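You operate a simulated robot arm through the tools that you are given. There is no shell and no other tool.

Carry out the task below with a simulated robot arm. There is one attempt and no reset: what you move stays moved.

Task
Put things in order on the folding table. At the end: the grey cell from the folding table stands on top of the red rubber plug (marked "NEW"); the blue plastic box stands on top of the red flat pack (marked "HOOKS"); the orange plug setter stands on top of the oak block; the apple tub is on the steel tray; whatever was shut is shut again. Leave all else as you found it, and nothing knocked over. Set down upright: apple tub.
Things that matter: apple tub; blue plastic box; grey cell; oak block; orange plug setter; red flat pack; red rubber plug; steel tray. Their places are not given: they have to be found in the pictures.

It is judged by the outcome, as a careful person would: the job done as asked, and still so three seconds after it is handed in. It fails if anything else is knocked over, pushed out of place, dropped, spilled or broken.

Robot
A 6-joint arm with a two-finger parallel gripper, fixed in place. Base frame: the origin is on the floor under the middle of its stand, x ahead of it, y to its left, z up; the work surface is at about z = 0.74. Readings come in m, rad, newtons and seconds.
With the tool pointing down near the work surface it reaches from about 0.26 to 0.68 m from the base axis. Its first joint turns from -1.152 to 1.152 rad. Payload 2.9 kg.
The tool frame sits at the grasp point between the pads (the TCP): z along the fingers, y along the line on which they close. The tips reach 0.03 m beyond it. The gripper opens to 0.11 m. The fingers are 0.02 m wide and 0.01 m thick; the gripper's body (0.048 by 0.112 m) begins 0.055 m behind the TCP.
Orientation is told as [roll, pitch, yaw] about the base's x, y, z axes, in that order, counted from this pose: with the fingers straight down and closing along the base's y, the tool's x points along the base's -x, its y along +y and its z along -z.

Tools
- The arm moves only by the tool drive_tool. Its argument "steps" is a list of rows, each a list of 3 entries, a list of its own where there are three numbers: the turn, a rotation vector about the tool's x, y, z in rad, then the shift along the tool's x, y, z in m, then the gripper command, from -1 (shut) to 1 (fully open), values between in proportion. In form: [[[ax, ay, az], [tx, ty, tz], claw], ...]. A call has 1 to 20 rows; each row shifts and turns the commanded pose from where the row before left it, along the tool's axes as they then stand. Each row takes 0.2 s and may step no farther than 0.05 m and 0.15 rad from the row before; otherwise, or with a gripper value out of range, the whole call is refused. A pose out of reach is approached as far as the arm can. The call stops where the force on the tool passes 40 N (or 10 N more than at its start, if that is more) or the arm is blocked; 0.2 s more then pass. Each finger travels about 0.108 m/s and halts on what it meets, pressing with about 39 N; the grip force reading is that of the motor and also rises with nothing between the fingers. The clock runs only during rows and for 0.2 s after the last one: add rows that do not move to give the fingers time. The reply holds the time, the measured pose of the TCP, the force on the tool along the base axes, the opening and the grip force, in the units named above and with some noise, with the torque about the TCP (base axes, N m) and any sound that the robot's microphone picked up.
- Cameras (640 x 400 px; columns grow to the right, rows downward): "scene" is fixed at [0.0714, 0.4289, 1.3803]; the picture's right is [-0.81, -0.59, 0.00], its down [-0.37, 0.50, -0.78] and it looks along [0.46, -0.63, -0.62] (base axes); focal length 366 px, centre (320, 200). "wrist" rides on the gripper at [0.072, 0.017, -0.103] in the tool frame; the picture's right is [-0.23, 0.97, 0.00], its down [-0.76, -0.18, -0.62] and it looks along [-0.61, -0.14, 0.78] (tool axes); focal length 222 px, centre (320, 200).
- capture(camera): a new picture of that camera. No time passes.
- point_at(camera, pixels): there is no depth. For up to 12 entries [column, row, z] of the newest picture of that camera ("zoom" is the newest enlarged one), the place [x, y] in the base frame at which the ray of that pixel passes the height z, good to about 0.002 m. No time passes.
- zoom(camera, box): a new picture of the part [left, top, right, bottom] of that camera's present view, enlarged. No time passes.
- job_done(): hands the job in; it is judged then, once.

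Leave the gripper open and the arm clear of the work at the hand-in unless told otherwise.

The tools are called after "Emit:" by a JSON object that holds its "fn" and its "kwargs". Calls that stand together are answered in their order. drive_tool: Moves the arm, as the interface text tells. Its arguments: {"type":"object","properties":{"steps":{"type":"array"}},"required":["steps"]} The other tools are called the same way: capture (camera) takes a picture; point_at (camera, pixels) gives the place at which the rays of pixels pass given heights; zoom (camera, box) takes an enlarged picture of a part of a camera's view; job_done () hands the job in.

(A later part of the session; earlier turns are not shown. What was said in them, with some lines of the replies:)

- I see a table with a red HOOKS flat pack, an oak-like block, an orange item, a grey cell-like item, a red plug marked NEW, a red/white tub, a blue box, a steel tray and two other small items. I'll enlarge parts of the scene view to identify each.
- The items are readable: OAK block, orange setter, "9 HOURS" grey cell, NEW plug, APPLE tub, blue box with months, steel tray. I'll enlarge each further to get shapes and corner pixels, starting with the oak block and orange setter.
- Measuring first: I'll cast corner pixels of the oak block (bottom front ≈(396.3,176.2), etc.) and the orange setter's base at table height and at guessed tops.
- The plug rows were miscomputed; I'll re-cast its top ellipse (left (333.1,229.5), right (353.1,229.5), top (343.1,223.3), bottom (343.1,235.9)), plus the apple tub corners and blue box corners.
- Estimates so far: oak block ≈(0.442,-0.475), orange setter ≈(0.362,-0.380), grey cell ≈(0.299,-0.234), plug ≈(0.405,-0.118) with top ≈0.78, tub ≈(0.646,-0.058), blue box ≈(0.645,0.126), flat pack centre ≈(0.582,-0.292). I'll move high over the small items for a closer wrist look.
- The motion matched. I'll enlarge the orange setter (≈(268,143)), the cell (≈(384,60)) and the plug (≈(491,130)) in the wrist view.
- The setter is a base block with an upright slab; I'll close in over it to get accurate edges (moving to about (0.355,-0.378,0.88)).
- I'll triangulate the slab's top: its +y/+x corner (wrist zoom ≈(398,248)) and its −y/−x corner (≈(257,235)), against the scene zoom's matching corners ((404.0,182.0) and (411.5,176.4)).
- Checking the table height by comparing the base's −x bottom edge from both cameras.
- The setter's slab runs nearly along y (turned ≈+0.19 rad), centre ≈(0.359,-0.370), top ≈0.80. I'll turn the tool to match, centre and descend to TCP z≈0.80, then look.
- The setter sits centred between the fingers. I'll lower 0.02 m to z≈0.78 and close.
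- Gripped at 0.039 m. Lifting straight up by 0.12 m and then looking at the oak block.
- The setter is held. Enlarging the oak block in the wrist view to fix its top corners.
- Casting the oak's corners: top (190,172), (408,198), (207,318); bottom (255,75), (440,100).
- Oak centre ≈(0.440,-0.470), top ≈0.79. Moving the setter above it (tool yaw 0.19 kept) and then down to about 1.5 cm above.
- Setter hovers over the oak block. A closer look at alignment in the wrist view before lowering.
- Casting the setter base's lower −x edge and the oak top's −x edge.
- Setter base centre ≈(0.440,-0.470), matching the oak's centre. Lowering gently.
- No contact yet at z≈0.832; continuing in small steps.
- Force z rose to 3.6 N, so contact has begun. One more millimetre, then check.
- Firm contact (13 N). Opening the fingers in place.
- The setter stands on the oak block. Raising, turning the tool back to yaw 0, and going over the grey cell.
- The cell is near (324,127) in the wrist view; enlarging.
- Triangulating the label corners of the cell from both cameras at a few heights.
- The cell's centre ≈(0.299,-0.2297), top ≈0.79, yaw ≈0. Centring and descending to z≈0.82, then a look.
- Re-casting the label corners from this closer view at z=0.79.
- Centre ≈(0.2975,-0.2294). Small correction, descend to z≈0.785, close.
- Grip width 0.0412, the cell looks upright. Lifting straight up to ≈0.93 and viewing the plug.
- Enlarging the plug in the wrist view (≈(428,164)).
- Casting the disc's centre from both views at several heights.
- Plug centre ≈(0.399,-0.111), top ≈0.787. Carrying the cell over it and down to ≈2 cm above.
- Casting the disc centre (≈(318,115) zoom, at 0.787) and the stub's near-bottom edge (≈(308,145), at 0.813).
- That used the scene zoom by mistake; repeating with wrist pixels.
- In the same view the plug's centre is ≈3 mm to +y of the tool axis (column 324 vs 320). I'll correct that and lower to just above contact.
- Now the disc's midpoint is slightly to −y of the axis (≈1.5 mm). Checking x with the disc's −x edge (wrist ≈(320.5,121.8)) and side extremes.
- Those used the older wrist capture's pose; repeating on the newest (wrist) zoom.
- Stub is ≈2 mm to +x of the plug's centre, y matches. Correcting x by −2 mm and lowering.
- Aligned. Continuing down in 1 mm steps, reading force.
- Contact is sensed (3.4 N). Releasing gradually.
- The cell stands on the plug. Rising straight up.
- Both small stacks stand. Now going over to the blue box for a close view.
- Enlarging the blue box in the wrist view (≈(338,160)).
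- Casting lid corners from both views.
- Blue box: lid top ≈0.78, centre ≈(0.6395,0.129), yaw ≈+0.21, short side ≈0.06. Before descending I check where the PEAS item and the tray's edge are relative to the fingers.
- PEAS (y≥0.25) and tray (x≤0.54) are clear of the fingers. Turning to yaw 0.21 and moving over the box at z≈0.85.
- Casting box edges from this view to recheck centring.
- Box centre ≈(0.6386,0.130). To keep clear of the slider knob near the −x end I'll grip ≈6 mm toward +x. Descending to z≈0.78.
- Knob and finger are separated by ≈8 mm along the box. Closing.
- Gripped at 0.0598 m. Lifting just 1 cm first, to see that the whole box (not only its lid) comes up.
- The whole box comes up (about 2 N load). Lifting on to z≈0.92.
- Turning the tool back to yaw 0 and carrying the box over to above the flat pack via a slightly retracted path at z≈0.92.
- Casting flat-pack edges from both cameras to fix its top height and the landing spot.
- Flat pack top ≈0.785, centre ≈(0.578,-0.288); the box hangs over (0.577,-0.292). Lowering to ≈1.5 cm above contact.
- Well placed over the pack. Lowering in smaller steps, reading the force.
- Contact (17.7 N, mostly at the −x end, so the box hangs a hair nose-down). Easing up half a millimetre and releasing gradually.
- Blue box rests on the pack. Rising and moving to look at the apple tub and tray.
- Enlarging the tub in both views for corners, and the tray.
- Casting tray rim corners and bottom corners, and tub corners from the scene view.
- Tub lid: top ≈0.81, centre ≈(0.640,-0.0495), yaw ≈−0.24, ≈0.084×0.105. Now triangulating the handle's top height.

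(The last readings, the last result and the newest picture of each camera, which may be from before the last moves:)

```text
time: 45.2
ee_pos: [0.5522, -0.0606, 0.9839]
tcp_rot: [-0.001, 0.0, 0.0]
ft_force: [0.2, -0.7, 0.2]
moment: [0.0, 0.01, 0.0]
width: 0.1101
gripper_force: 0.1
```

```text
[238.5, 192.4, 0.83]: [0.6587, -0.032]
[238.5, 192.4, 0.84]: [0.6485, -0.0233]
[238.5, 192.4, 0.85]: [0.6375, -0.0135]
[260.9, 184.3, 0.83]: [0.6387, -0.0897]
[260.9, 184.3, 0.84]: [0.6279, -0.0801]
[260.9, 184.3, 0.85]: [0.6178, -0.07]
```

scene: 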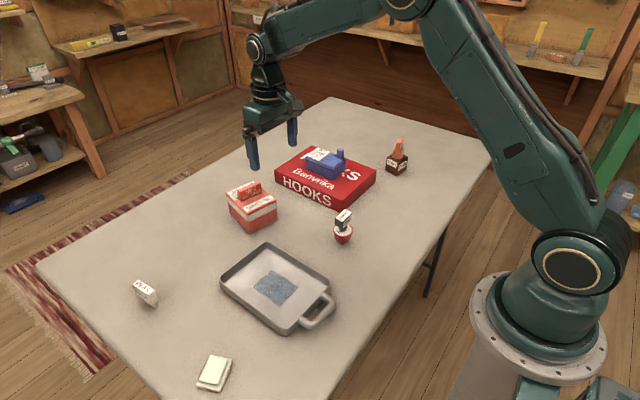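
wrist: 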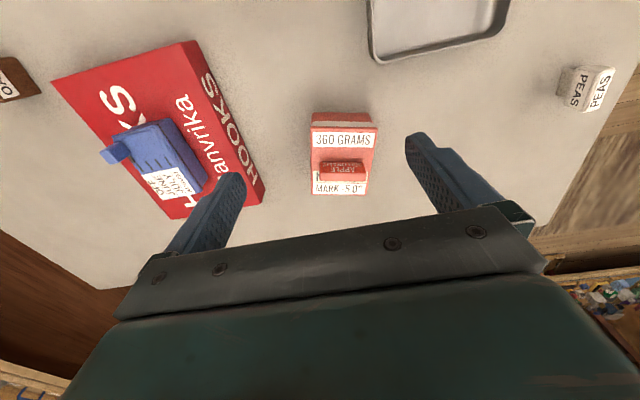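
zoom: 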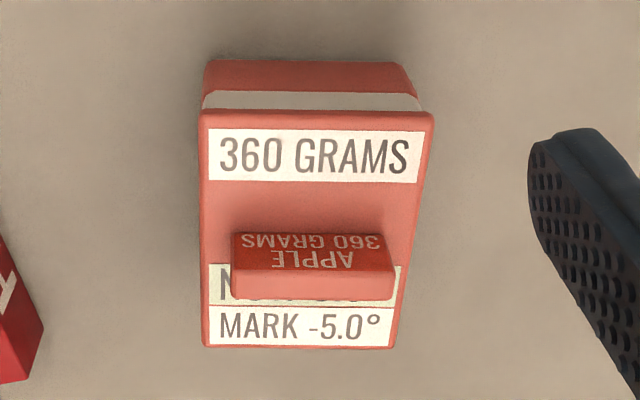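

Handle top ≈0.842, so I'll grip with TCP z≈0.797 (palm at 0.852). Turning to yaw −0.24 and moving above the tub.

Emit:
{"fn": "drive_tool", "kwargs": {"steps": [[[0, 0, 0.12], [0, 0, 0], 1], [[0, 0, 0.12], [0, 0, 0], 1], [[0, 0, 0], [-0.0276, 0.0106, 0.02], 1], [[0, 0, 0], [-0.0276, 0.0106, 0.02], 1], [[0, 0, 0], [-0.0275, 0.0105, 0.02], 1], [[0, 0, 0], [0, 0, 0.02], 1], [[0, 0, 0], [0, 0, 0], 1]]}}

Emit:
{"fn": "capture", "kwargs": {"camera": "wrist"}}

Emit:
{"fn": "zoom", "kwargs": {"camera": "wrist", "box": [210, 60, 440, 240]}}

```text
time: 46.8
ee_pos: [0.6409, -0.0481, 0.9026]
tcp_rot: [0.0, 0.002, -0.241]
ft_force: [0.4, -0.3, 0.1]
moment: [0.04, -0.01, 0.03]
width: 0.1099
gripper_force: 0.2
```

```text
taken
```

wrist: 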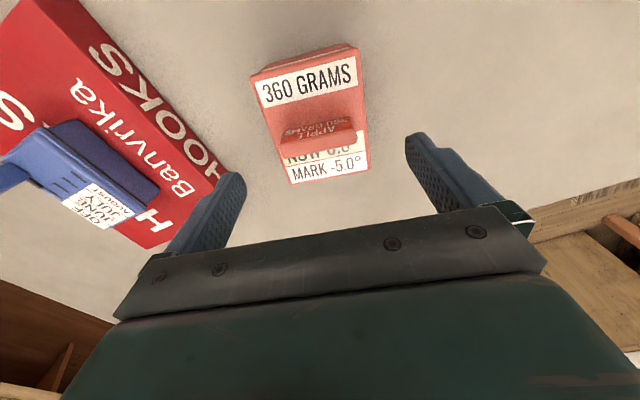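

```text
2.22 times, centred on (325, 150) of wrist
```

zoom: 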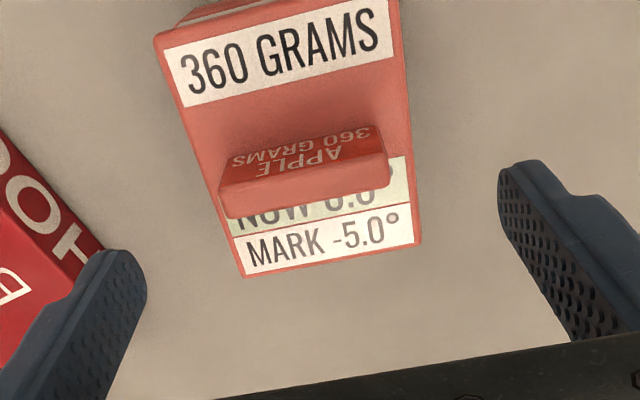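

Casting lid edges at z=0.81 to recheck centring.

Emit:
{"fn": "point_at", "kwargs": {"camera": "zoom", "pixels": [[243, 278, 0.81], [421, 243, 0.81], [155, 38, 0.81], [199, 158, 0.81], [411, 130, 0.81]]}}

```text
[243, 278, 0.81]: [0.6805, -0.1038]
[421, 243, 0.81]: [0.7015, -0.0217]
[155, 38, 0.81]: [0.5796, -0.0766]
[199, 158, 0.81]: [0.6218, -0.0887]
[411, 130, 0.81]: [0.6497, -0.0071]
```

Centre ≈(0.6403,-0.0497), yaw ≈−0.25: well aligned. Descending to z≈0.84 and viewing.

Emit:
{"fn": "drive_tool", "kwargs": {"steps": [[[0, 0, 0.01], [0, 0, 0], 1], [[0, 0, 0], [0, 0, 0.03], 1], [[0, 0, 0], [0, 0, 0.03], 1], [[0, 0, 0], [0, 0, 0], 1]]}}

Emit:
{"fn": "capture", "kwargs": {"camera": "wrist"}}

Emit:
{"fn": "zoom", "kwargs": {"camera": "scene", "box": [200, 140, 320, 250]}}

```text
time: 47.8
ee_pos: [0.6407, -0.0496, 0.8423]
tcp_rot: [0.0, 0.001, -0.249]
ft_force: [-0.2, -0.6, 0.4]
moment: [-0.02, 0.01, 0.04]
width: 0.1099
gripper_force: 0.1
```

```text
taken
```

wrist: 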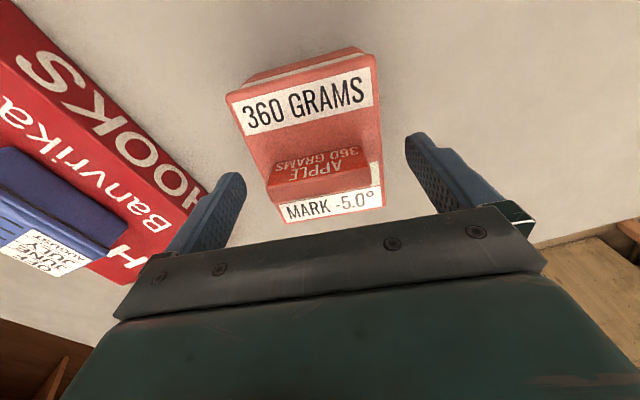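

```text
3.64 times, centred on (260, 195) of scene
```

zoom: 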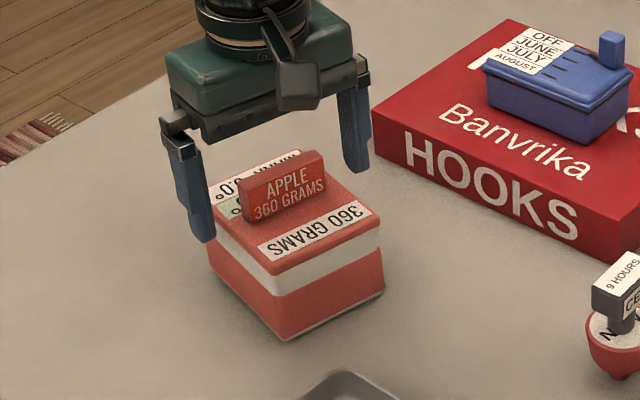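

Fingers straddle the tub properly. Down to z≈0.797 and close.

Emit:
{"fn": "drive_tool", "kwargs": {"steps": [[[0, 0, 0], [0, 0, 0.02], 1], [[0, 0, 0], [0, 0, 0.015], 1], [[0, 0, 0], [0, 0, 0.01], 1], [[0, 0, 0], [0, 0, 0], 1], [[0, 0, 0], [0, 0, 0], -1], [[0, 0, 0], [0, 0, 0], -1], [[0, 0, 0], [0, 0, 0], -1]]}}

Emit:
{"fn": "capture", "kwargs": {"camera": "wrist"}}

Emit:
{"fn": "zoom", "kwargs": {"camera": "scene", "box": [200, 150, 310, 250]}}

```text
time: 49.4
ee_pos: [0.6407, -0.0483, 0.799]
tcp_rot: [0.001, 0.0, -0.25]
ft_force: [-0.2, 0.1, -0.4]
moment: [0.01, -0.15, -0.05]
width: 0.0848
gripper_force: 38.6
```

```text
taken
```

wrist: 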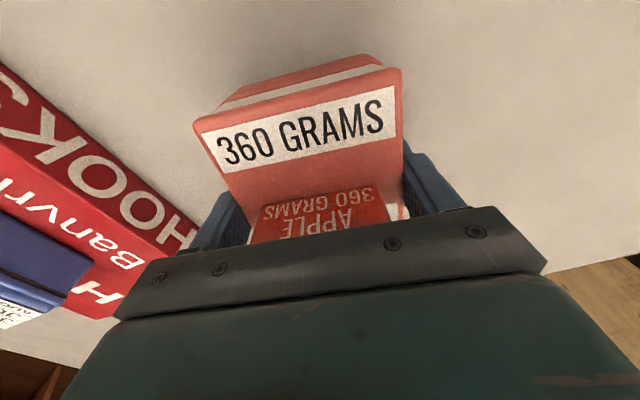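

```text
4.00 times, centred on (255, 200) of scene
```

zoom: 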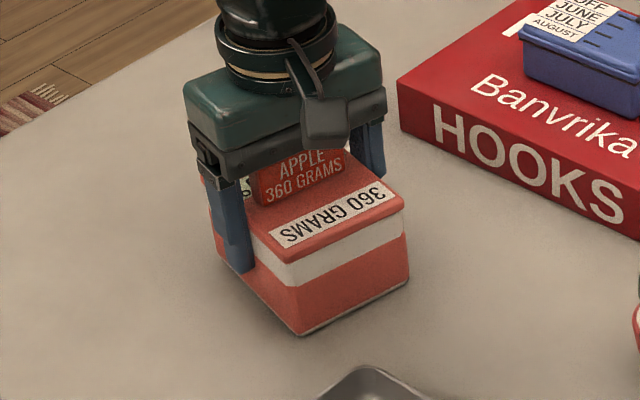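

Gripped at 0.0848 m. A 1 cm test lift to see whether lid and body come up together.

Emit:
{"fn": "drive_tool", "kwargs": {"steps": [[[0, 0, 0], [0, 0, -0.004], -1], [[0, 0, 0], [0, 0, -0.006], -1], [[0, 0, 0], [0, 0, 0], -1]]}}

Emit:
{"fn": "zoom", "kwargs": {"camera": "scene", "box": [200, 150, 310, 250]}}

Emit:
{"fn": "zoom", "kwargs": {"camera": "wrist", "box": [180, 40, 460, 240]}}

```text
time: 50.2
ee_pos: [0.6411, -0.0479, 0.8095]
tcp_rot: [0.001, 0.0, -0.248]
ft_force: [-0.6, -0.5, -3.9]
moment: [-0.01, 0.02, 0.01]
width: 0.0848
gripper_force: 39.1
```

```text
4.00 times, centred on (255, 200) of scene
```

zoom: 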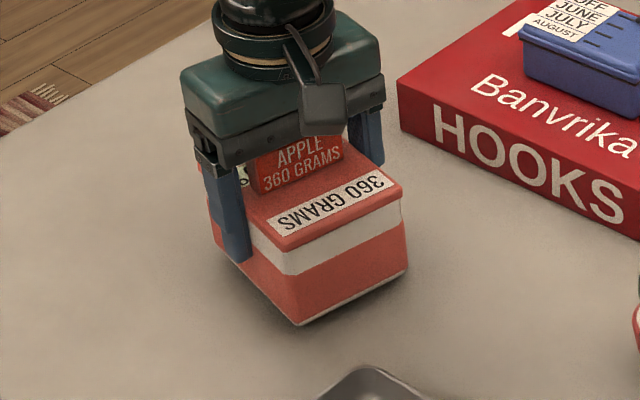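

```text
2.00 times, centred on (320, 140) of wrist
```

zoom: 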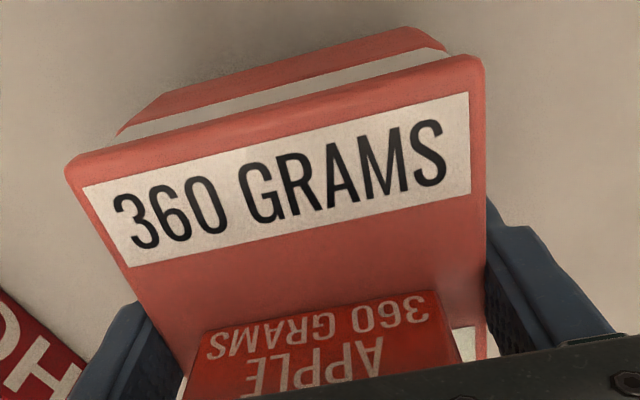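

The whole tub comes up (≈3.9 N, matching 360 g). Lifting to ≈0.90, turning to yaw ≈−0.04 (tray's direction) and viewing the tray.

Emit:
{"fn": "drive_tool", "kwargs": {"steps": [[[0, 0, 0], [0, 0, -0.02], -1], [[0, 0, 0], [0, 0, -0.025], -1], [[0, 0, 0], [0, 0, -0.025], -1], [[0, 0, 0], [0, 0, -0.025], -1], [[0, 0, -0.07], [0, 0, 0], -1], [[0, 0, -0.07], [0, 0, 0], -1], [[0, 0, -0.07], [0, 0, 0], -1], [[0, 0, 0], [0, 0, 0], -1]]}}

Emit:
{"fn": "capture", "kwargs": {"camera": "wrist"}}

Emit:
{"fn": "capture", "kwargs": {"camera": "scene"}}

```text
time: 52.0
ee_pos: [0.6402, -0.0488, 0.9042]
tcp_rot: [0.001, 0.001, -0.04]
ft_force: [0.3, 0.3, -3.6]
moment: [0.01, 0.06, 0.01]
width: 0.0849
gripper_force: 39.3
```

```text
taken
```

wrist: 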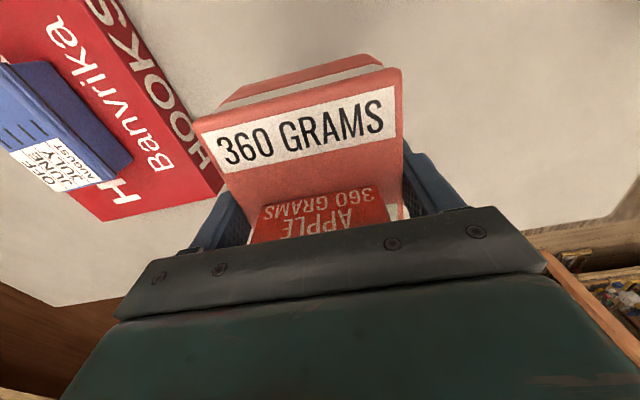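

```text
taken
```

scene: 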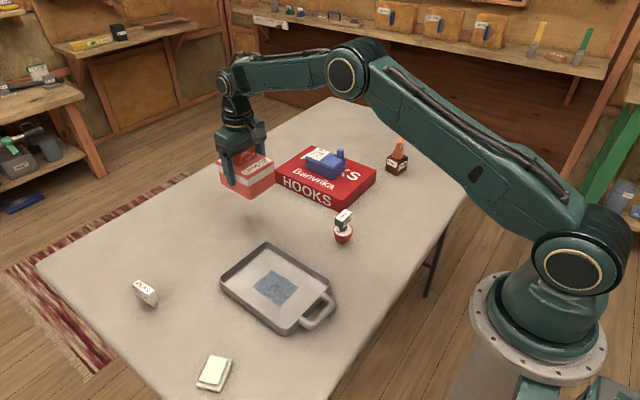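

Enlarging the tray in the scene for precise rim and floor corners.

Emit:
{"fn": "zoom", "kwargs": {"camera": "scene", "box": [210, 235, 290, 305]}}

Emit:
{"fn": "zoom", "kwargs": {"camera": "scene", "box": [265, 265, 345, 340]}}

```text
5.71 times, centred on (250, 270) of scene
```

zoom: 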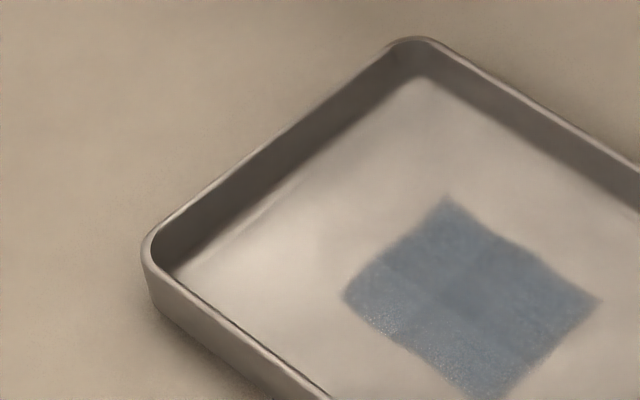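

```text
5.33 times, centred on (305, 302) of scene
```

zoom: 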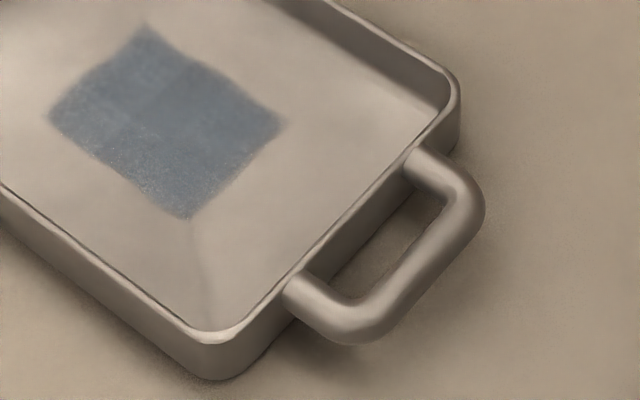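

Casting the blue patch, inner floor corners and rim corners.

Emit:
{"fn": "point_at", "kwargs": {"camera": "scene", "pixels": [[272.4, 269.5, 0.747], [254.4, 287.2, 0.747], [299.0, 287.5, 0.747], [279.75, 305.0, 0.747], [219.8, 279.0, 0.77], [266.5, 241.9, 0.77], [331.2, 281.2, 0.77], [285.0, 327.5, 0.77], [224.5, 283.5, 0.747], [268.0, 248.0, 0.747], [327.0, 285.0, 0.747], [283.5, 325.5, 0.747]]}}

```text
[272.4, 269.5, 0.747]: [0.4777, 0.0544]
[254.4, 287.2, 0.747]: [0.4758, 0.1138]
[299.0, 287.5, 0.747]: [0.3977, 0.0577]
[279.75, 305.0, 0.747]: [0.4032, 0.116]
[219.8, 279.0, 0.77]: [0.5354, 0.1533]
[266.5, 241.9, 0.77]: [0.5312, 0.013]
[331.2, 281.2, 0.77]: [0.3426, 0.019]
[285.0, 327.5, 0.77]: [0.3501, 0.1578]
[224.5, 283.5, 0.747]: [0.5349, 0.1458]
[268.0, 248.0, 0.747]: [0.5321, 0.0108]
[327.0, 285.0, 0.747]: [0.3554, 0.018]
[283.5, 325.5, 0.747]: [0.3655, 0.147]
```

The patch is centred on the tray floor (≈(0.439,0.086)), the same as the tray's centre ≈(0.440,0.086). Carrying the tub there at z≈0.90.

Emit:
{"fn": "drive_tool", "kwargs": {"steps": [[[0, 0, 0], [0.0157, 0.0108, 0], -1], [[0, 0, 0], [0.0257, 0.0158, 0], -1], [[0, 0, 0], [0.0257, 0.0158, 0], -1], [[0, 0, 0], [0.0257, 0.0158, 0], -1], [[0, 0, 0], [0.0257, 0.0158, 0], -1], [[0, 0, 0], [0.0257, 0.0158, 0], -1], [[0, 0, 0], [0.0257, 0.0158, 0], -1], [[0, 0, 0], [0.0257, 0.0158, 0], -1], [[0, 0, 0], [0.0098, 0.0051, 0], -1], [[0, 0, 0], [0, 0, 0], -1]]}}

Emit:
{"fn": "capture", "kwargs": {"camera": "wrist"}}

Emit:
{"fn": "zoom", "kwargs": {"camera": "scene", "box": [200, 190, 350, 340]}}

```text
time: 54.2
ee_pos: [0.4376, 0.0852, 0.9021]
tcp_rot: [0.0, -0.002, -0.04]
ft_force: [0.6, -0.7, -4.0]
moment: [0.04, -0.05, 0.0]
width: 0.0847
gripper_force: 39.0
```

```text
taken
```

wrist: 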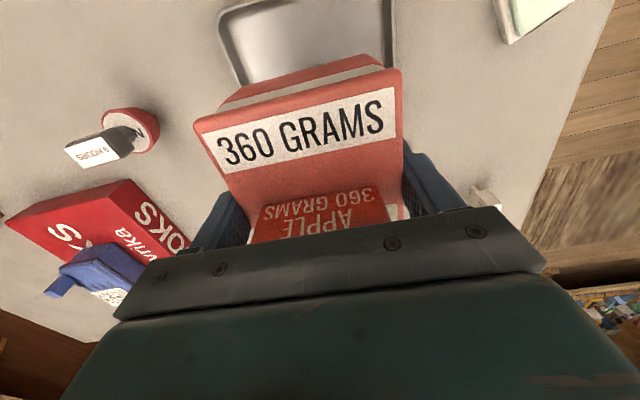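

```text
2.67 times, centred on (275, 265) of scene
```

zoom: 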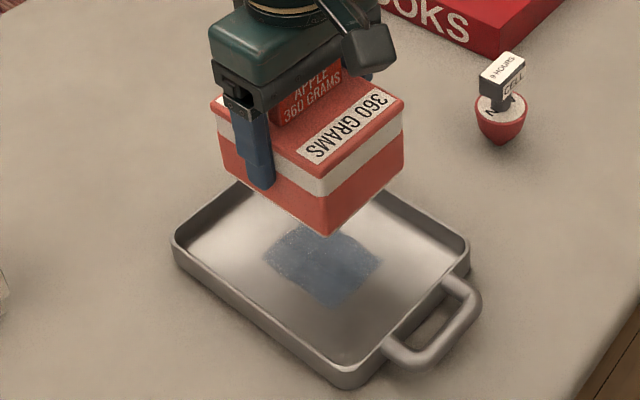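

Checking the tray's side rims in this wrist view at z=0.77.

Emit:
{"fn": "point_at", "kwargs": {"camera": "wrist", "pixels": [[219, 15, 0.77], [236, 80, 0.77], [395, 5, 0.77], [391, 62, 0.77]]}}

```text
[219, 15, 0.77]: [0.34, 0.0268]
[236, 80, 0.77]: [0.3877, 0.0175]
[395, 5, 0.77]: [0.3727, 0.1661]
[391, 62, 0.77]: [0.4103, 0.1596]
```

Tray y-range ≈0.018–0.160, centre ≈0.0875. Nudging +2 mm in y and descending to z≈0.82.

Emit:
{"fn": "drive_tool", "kwargs": {"steps": [[[0, 0, 0], [0, 0.002, 0.02], -1], [[0, 0, 0], [0, 0, 0.022], -1], [[0, 0, 0], [0, 0, 0.022], -1], [[0, 0, 0], [0, 0, 0.016], -1], [[0, 0, 0], [0, 0, 0], -1]]}}

Emit:
{"fn": "zoom", "kwargs": {"camera": "scene", "box": [200, 210, 350, 340]}}

Emit:
{"fn": "capture", "kwargs": {"camera": "wrist"}}

```text
time: 55.4
ee_pos: [0.438, 0.0885, 0.824]
tcp_rot: [-0.001, -0.001, -0.039]
ft_force: [0.7, 0.7, -3.2]
moment: [0.02, 0.05, -0.04]
width: 0.0849
gripper_force: 39.2
```

```text
3.08 times, centred on (275, 275) of scene
```

zoom: 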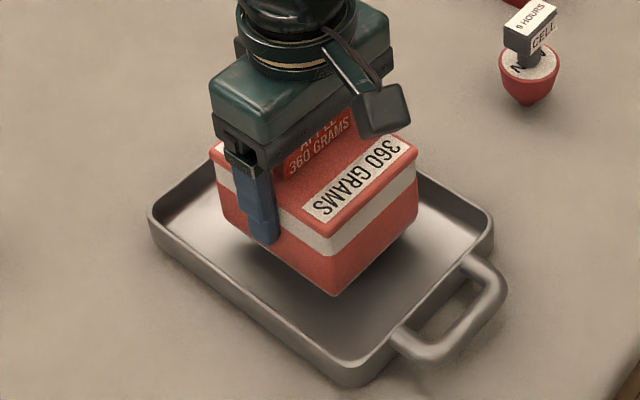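

```text
taken
```

wrist: 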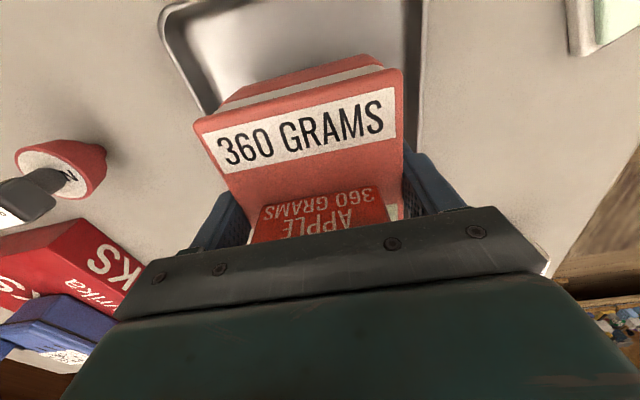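

Tub is centred inside the rim. Lowering gently toward the floor, watching the force.

Emit:
{"fn": "drive_tool", "kwargs": {"steps": [[[0, 0, 0], [0, 0, 0.008], -1], [[0, 0, 0], [0, 0, 0.005], -1], [[0, 0, 0], [0, 0, 0.003], -1], [[0, 0, 0], [0, 0, 0], -1]]}}

```text
time: 56.4
ee_pos: [0.439, 0.0878, 0.8077]
tcp_rot: [0.001, 0.0, -0.041]
ft_force: [0.7, 0.1, -4.2]
moment: [-0.01, 0.02, 0.01]
width: 0.0848
gripper_force: 39.1
```

Emit:
{"fn": "drive_tool", "kwargs": {"steps": [[[0, 0, 0], [0, 0, 0.0015], -1], [[0, 0, 0], [0, 0, 0.0015], -1], [[0, 0, 0], [0, 0, 0], -1]]}}

```text
time: 57.2
ee_pos: [0.4402, 0.0885, 0.8058]
tcp_rot: [0.0, 0.001, -0.042]
ft_force: [0.8, 0.0, -3.5]
moment: [-0.04, -0.03, 0.01]
width: 0.0848
gripper_force: 38.7
```

Emit:
{"fn": "drive_tool", "kwargs": {"steps": [[[0, 0, 0], [0, 0, 0.001], -1], [[0, 0, 0], [0, 0, 0.001], -1], [[0, 0, 0], [0, 0, 0], -1]]}}

```text
time: 58.0
ee_pos: [0.4396, 0.0886, 0.8039]
tcp_rot: [0.0, -0.001, -0.04]
ft_force: [-7.3, -0.3, 28.4]
moment: [-0.18, 0.94, -0.02]
width: 0.0848
gripper_force: 38.6
```

Firm contact (28 N). Easing up 1 mm, then opening only to ≈0.096 m so the fingers stay clear of the tray walls.

Emit:
{"fn": "drive_tool", "kwargs": {"steps": [[[0, 0, 0], [0, 0, -0.001], -1], [[0, 0, 0], [0, 0, 0], 0.6], [[0, 0, 0], [0, 0, 0], 0.75], [[0, 0, 0], [0, 0, 0], 0.75]]}}

Emit:
{"fn": "capture", "kwargs": {"camera": "wrist"}}

Emit:
{"fn": "zoom", "kwargs": {"camera": "scene", "box": [200, 210, 350, 340]}}

```text
time: 59.0
ee_pos: [0.4398, 0.0877, 0.8029]
tcp_rot: [0.001, -0.002, -0.042]
ft_force: [0.3, 0.8, 0.1]
moment: [0.01, 0.03, 0.0]
width: 0.0961
gripper_force: 0.1
```

```text
taken
```

wrist: 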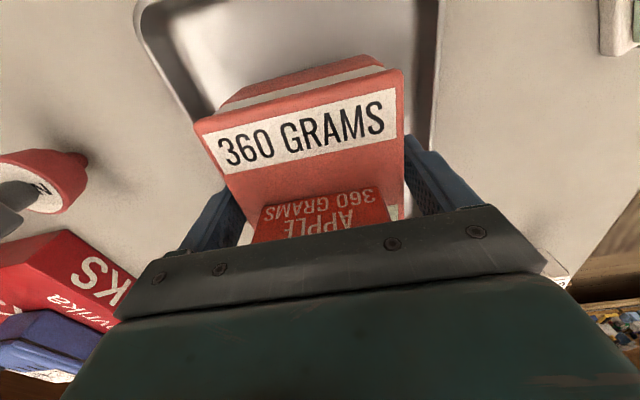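

```text
3.08 times, centred on (275, 275) of scene
```

zoom: 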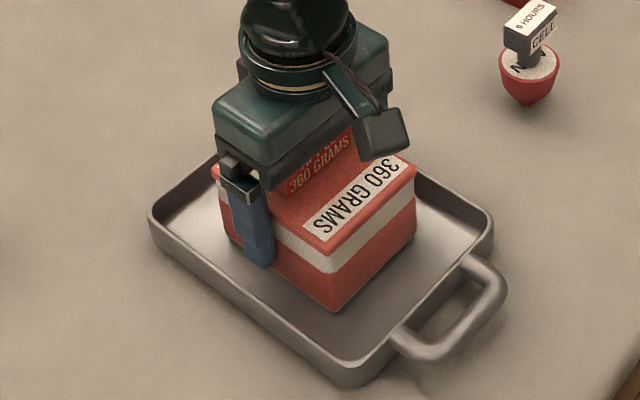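

The tub stands flat in the tray and is released. Rising straight up, then opening fully once clear.

Emit:
{"fn": "drive_tool", "kwargs": {"steps": [[[0, 0, 0], [0, 0, -0.01], 0.75], [[0, 0, 0], [0, 0, -0.02], 0.75], [[0, 0, 0], [0, 0, -0.03], 0.75], [[0, 0, 0], [0, 0, -0.04], 0.75], [[0, 0, 0], [0, 0, -0.04], 0.75], [[0, 0, 0], [0, 0, -0.04], 1], [[0, 0, 0], [0, 0, -0.04], 1], [[0, 0, 0], [0, 0, 0], 1]]}}

Emit:
{"fn": "capture", "kwargs": {"camera": "scene"}}

Emit:
{"fn": "capture", "kwargs": {"camera": "wrist"}}

```text
time: 60.8
ee_pos: [0.4398, 0.0883, 1.0226]
tcp_rot: [0.001, 0.0, -0.04]
ft_force: [0.0, 0.3, -0.2]
moment: [0.01, 0.01, -0.02]
width: 0.1103
gripper_force: 0.0
```

```text
taken
```

scene: 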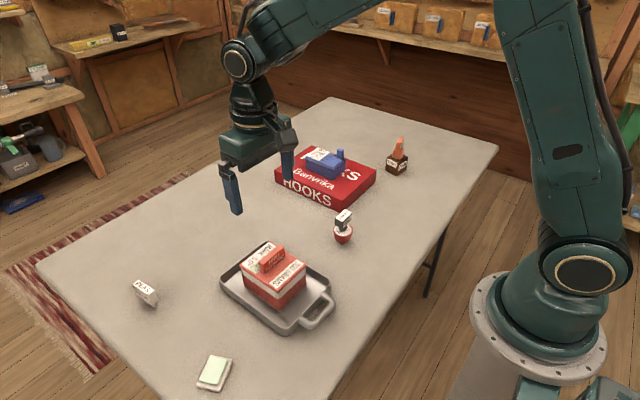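

```text
taken
```

wrist: 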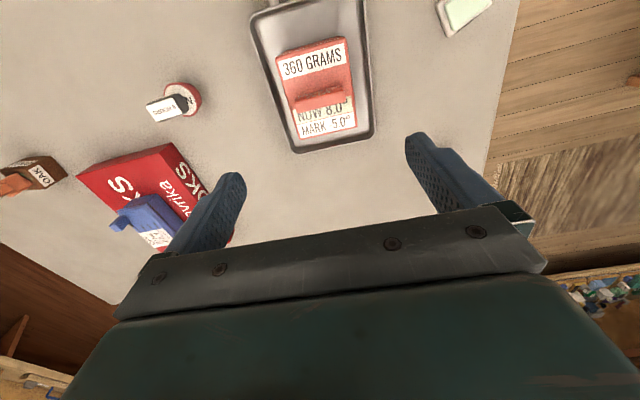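

All four placements done. I'll take the arm back to about its start pose and check every stack close up.

Emit:
{"fn": "drive_tool", "kwargs": {"steps": [[[0, 0, -0.04], [0, 0, -0.01], 1], [[0, 0, 0], [0.0113, -0.029, -0.003], 1], [[0, 0, 0], [0.0113, -0.029, -0.003], 1], [[0, 0, 0], [0.0113, -0.029, -0.003], 1], [[0, 0, 0], [0.0113, -0.029, -0.003], 1], [[0, 0, 0], [0.0113, -0.029, -0.003], 1], [[0, 0, 0], [0.0113, -0.029, -0.003], 1], [[0, 0, 0], [0, 0, 0], 1]]}}

Emit:
{"fn": "capture", "kwargs": {"camera": "scene"}}

Emit:
{"fn": "zoom", "kwargs": {"camera": "scene", "box": [320, 120, 430, 250]}}

Emit:
{"fn": "zoom", "kwargs": {"camera": "scene", "box": [205, 220, 345, 345]}}

Emit:
{"fn": "zoom", "kwargs": {"camera": "scene", "box": [265, 135, 385, 220]}}

Emit:
{"fn": "capture", "kwargs": {"camera": "wrist"}}

```text
time: 62.6
ee_pos: [0.3713, -0.0861, 1.0514]
tcp_rot: [-0.001, -0.001, -0.001]
ft_force: [-0.5, 0.5, 0.6]
moment: [-0.01, 0.0, -0.02]
width: 0.1102
gripper_force: 0.1
```

```text
taken
```

scene: 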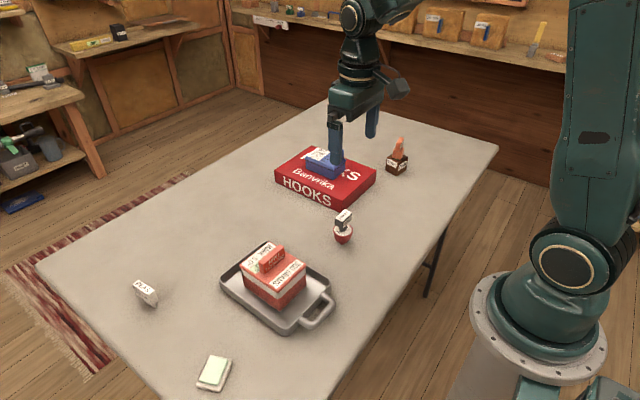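

```text
3.08 times, centred on (375, 185) of scene
```

zoom: 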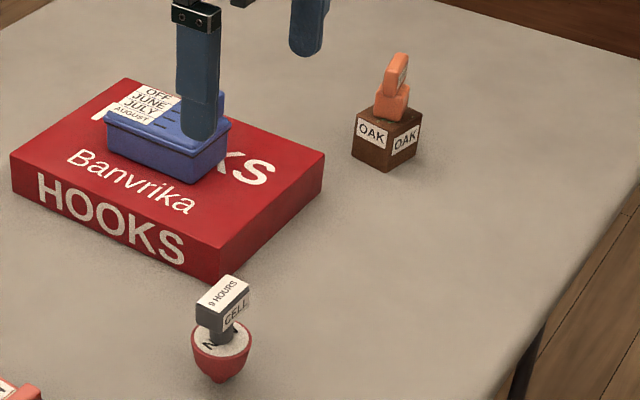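

```text
3.20 times, centred on (275, 282) of scene
```

zoom: 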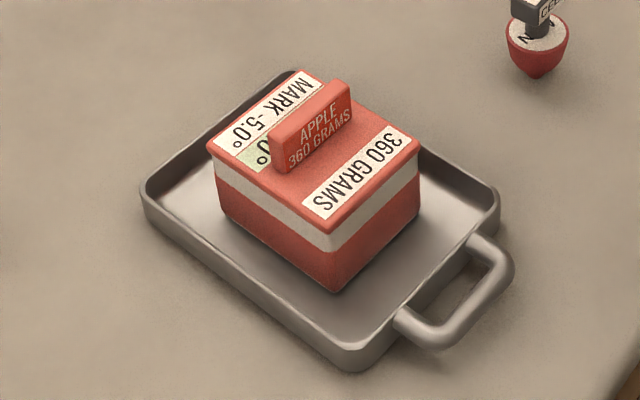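

```text
4.71 times, centred on (325, 178) of scene
```

zoom: 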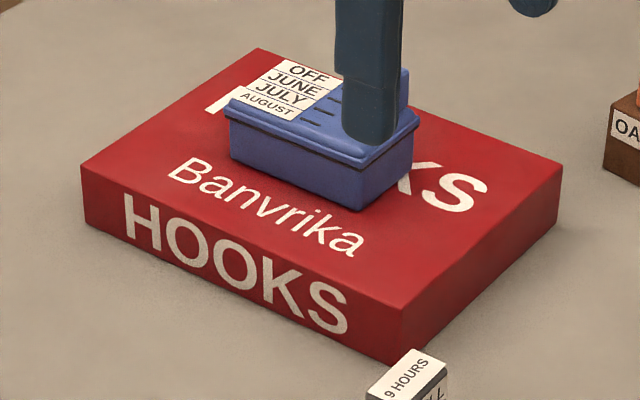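

```text
taken
```

wrist: 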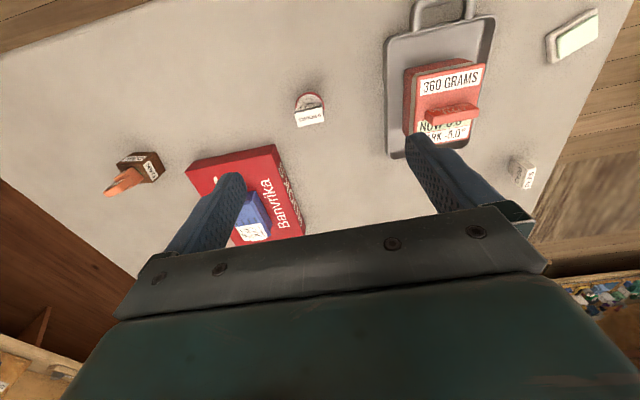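

Checked in the last pictures: the setter stands on the oak block, the cell upright on the plug (≈(342,228)), the blue box on the HOOKS pack with its slider at the OFF mark, and the tub upright and closed in the tray. PEAS and the dish look unmoved. The gripper is open and the arm is clear, so I'm handing in.

Emit:
{"fn": "job_done", "kwargs": {}}

```text
The job is handed in.
```

All four items are where you asked, and I have handed the job in; the result has not come back yet.

- **Orange plug setter:** it stands centred on top of the oak block.
- **Grey cell:** it stands upright on the red plug marked "NEW".
- **Blue plastic box:** it rests near the middle of the red flat pack marked "HOOKS", lid shut. Its slider was at the OFF mark after I set it down; the arm hid it in the last picture.
- **Apple tub:** it stands upright and closed in the steel tray.

I opened nothing, so nothing had to be shut again. In the last pictures nothing had fallen over, and the other items on the table looked as they did at the start. The gripper is open and the arm is back at its starting position.
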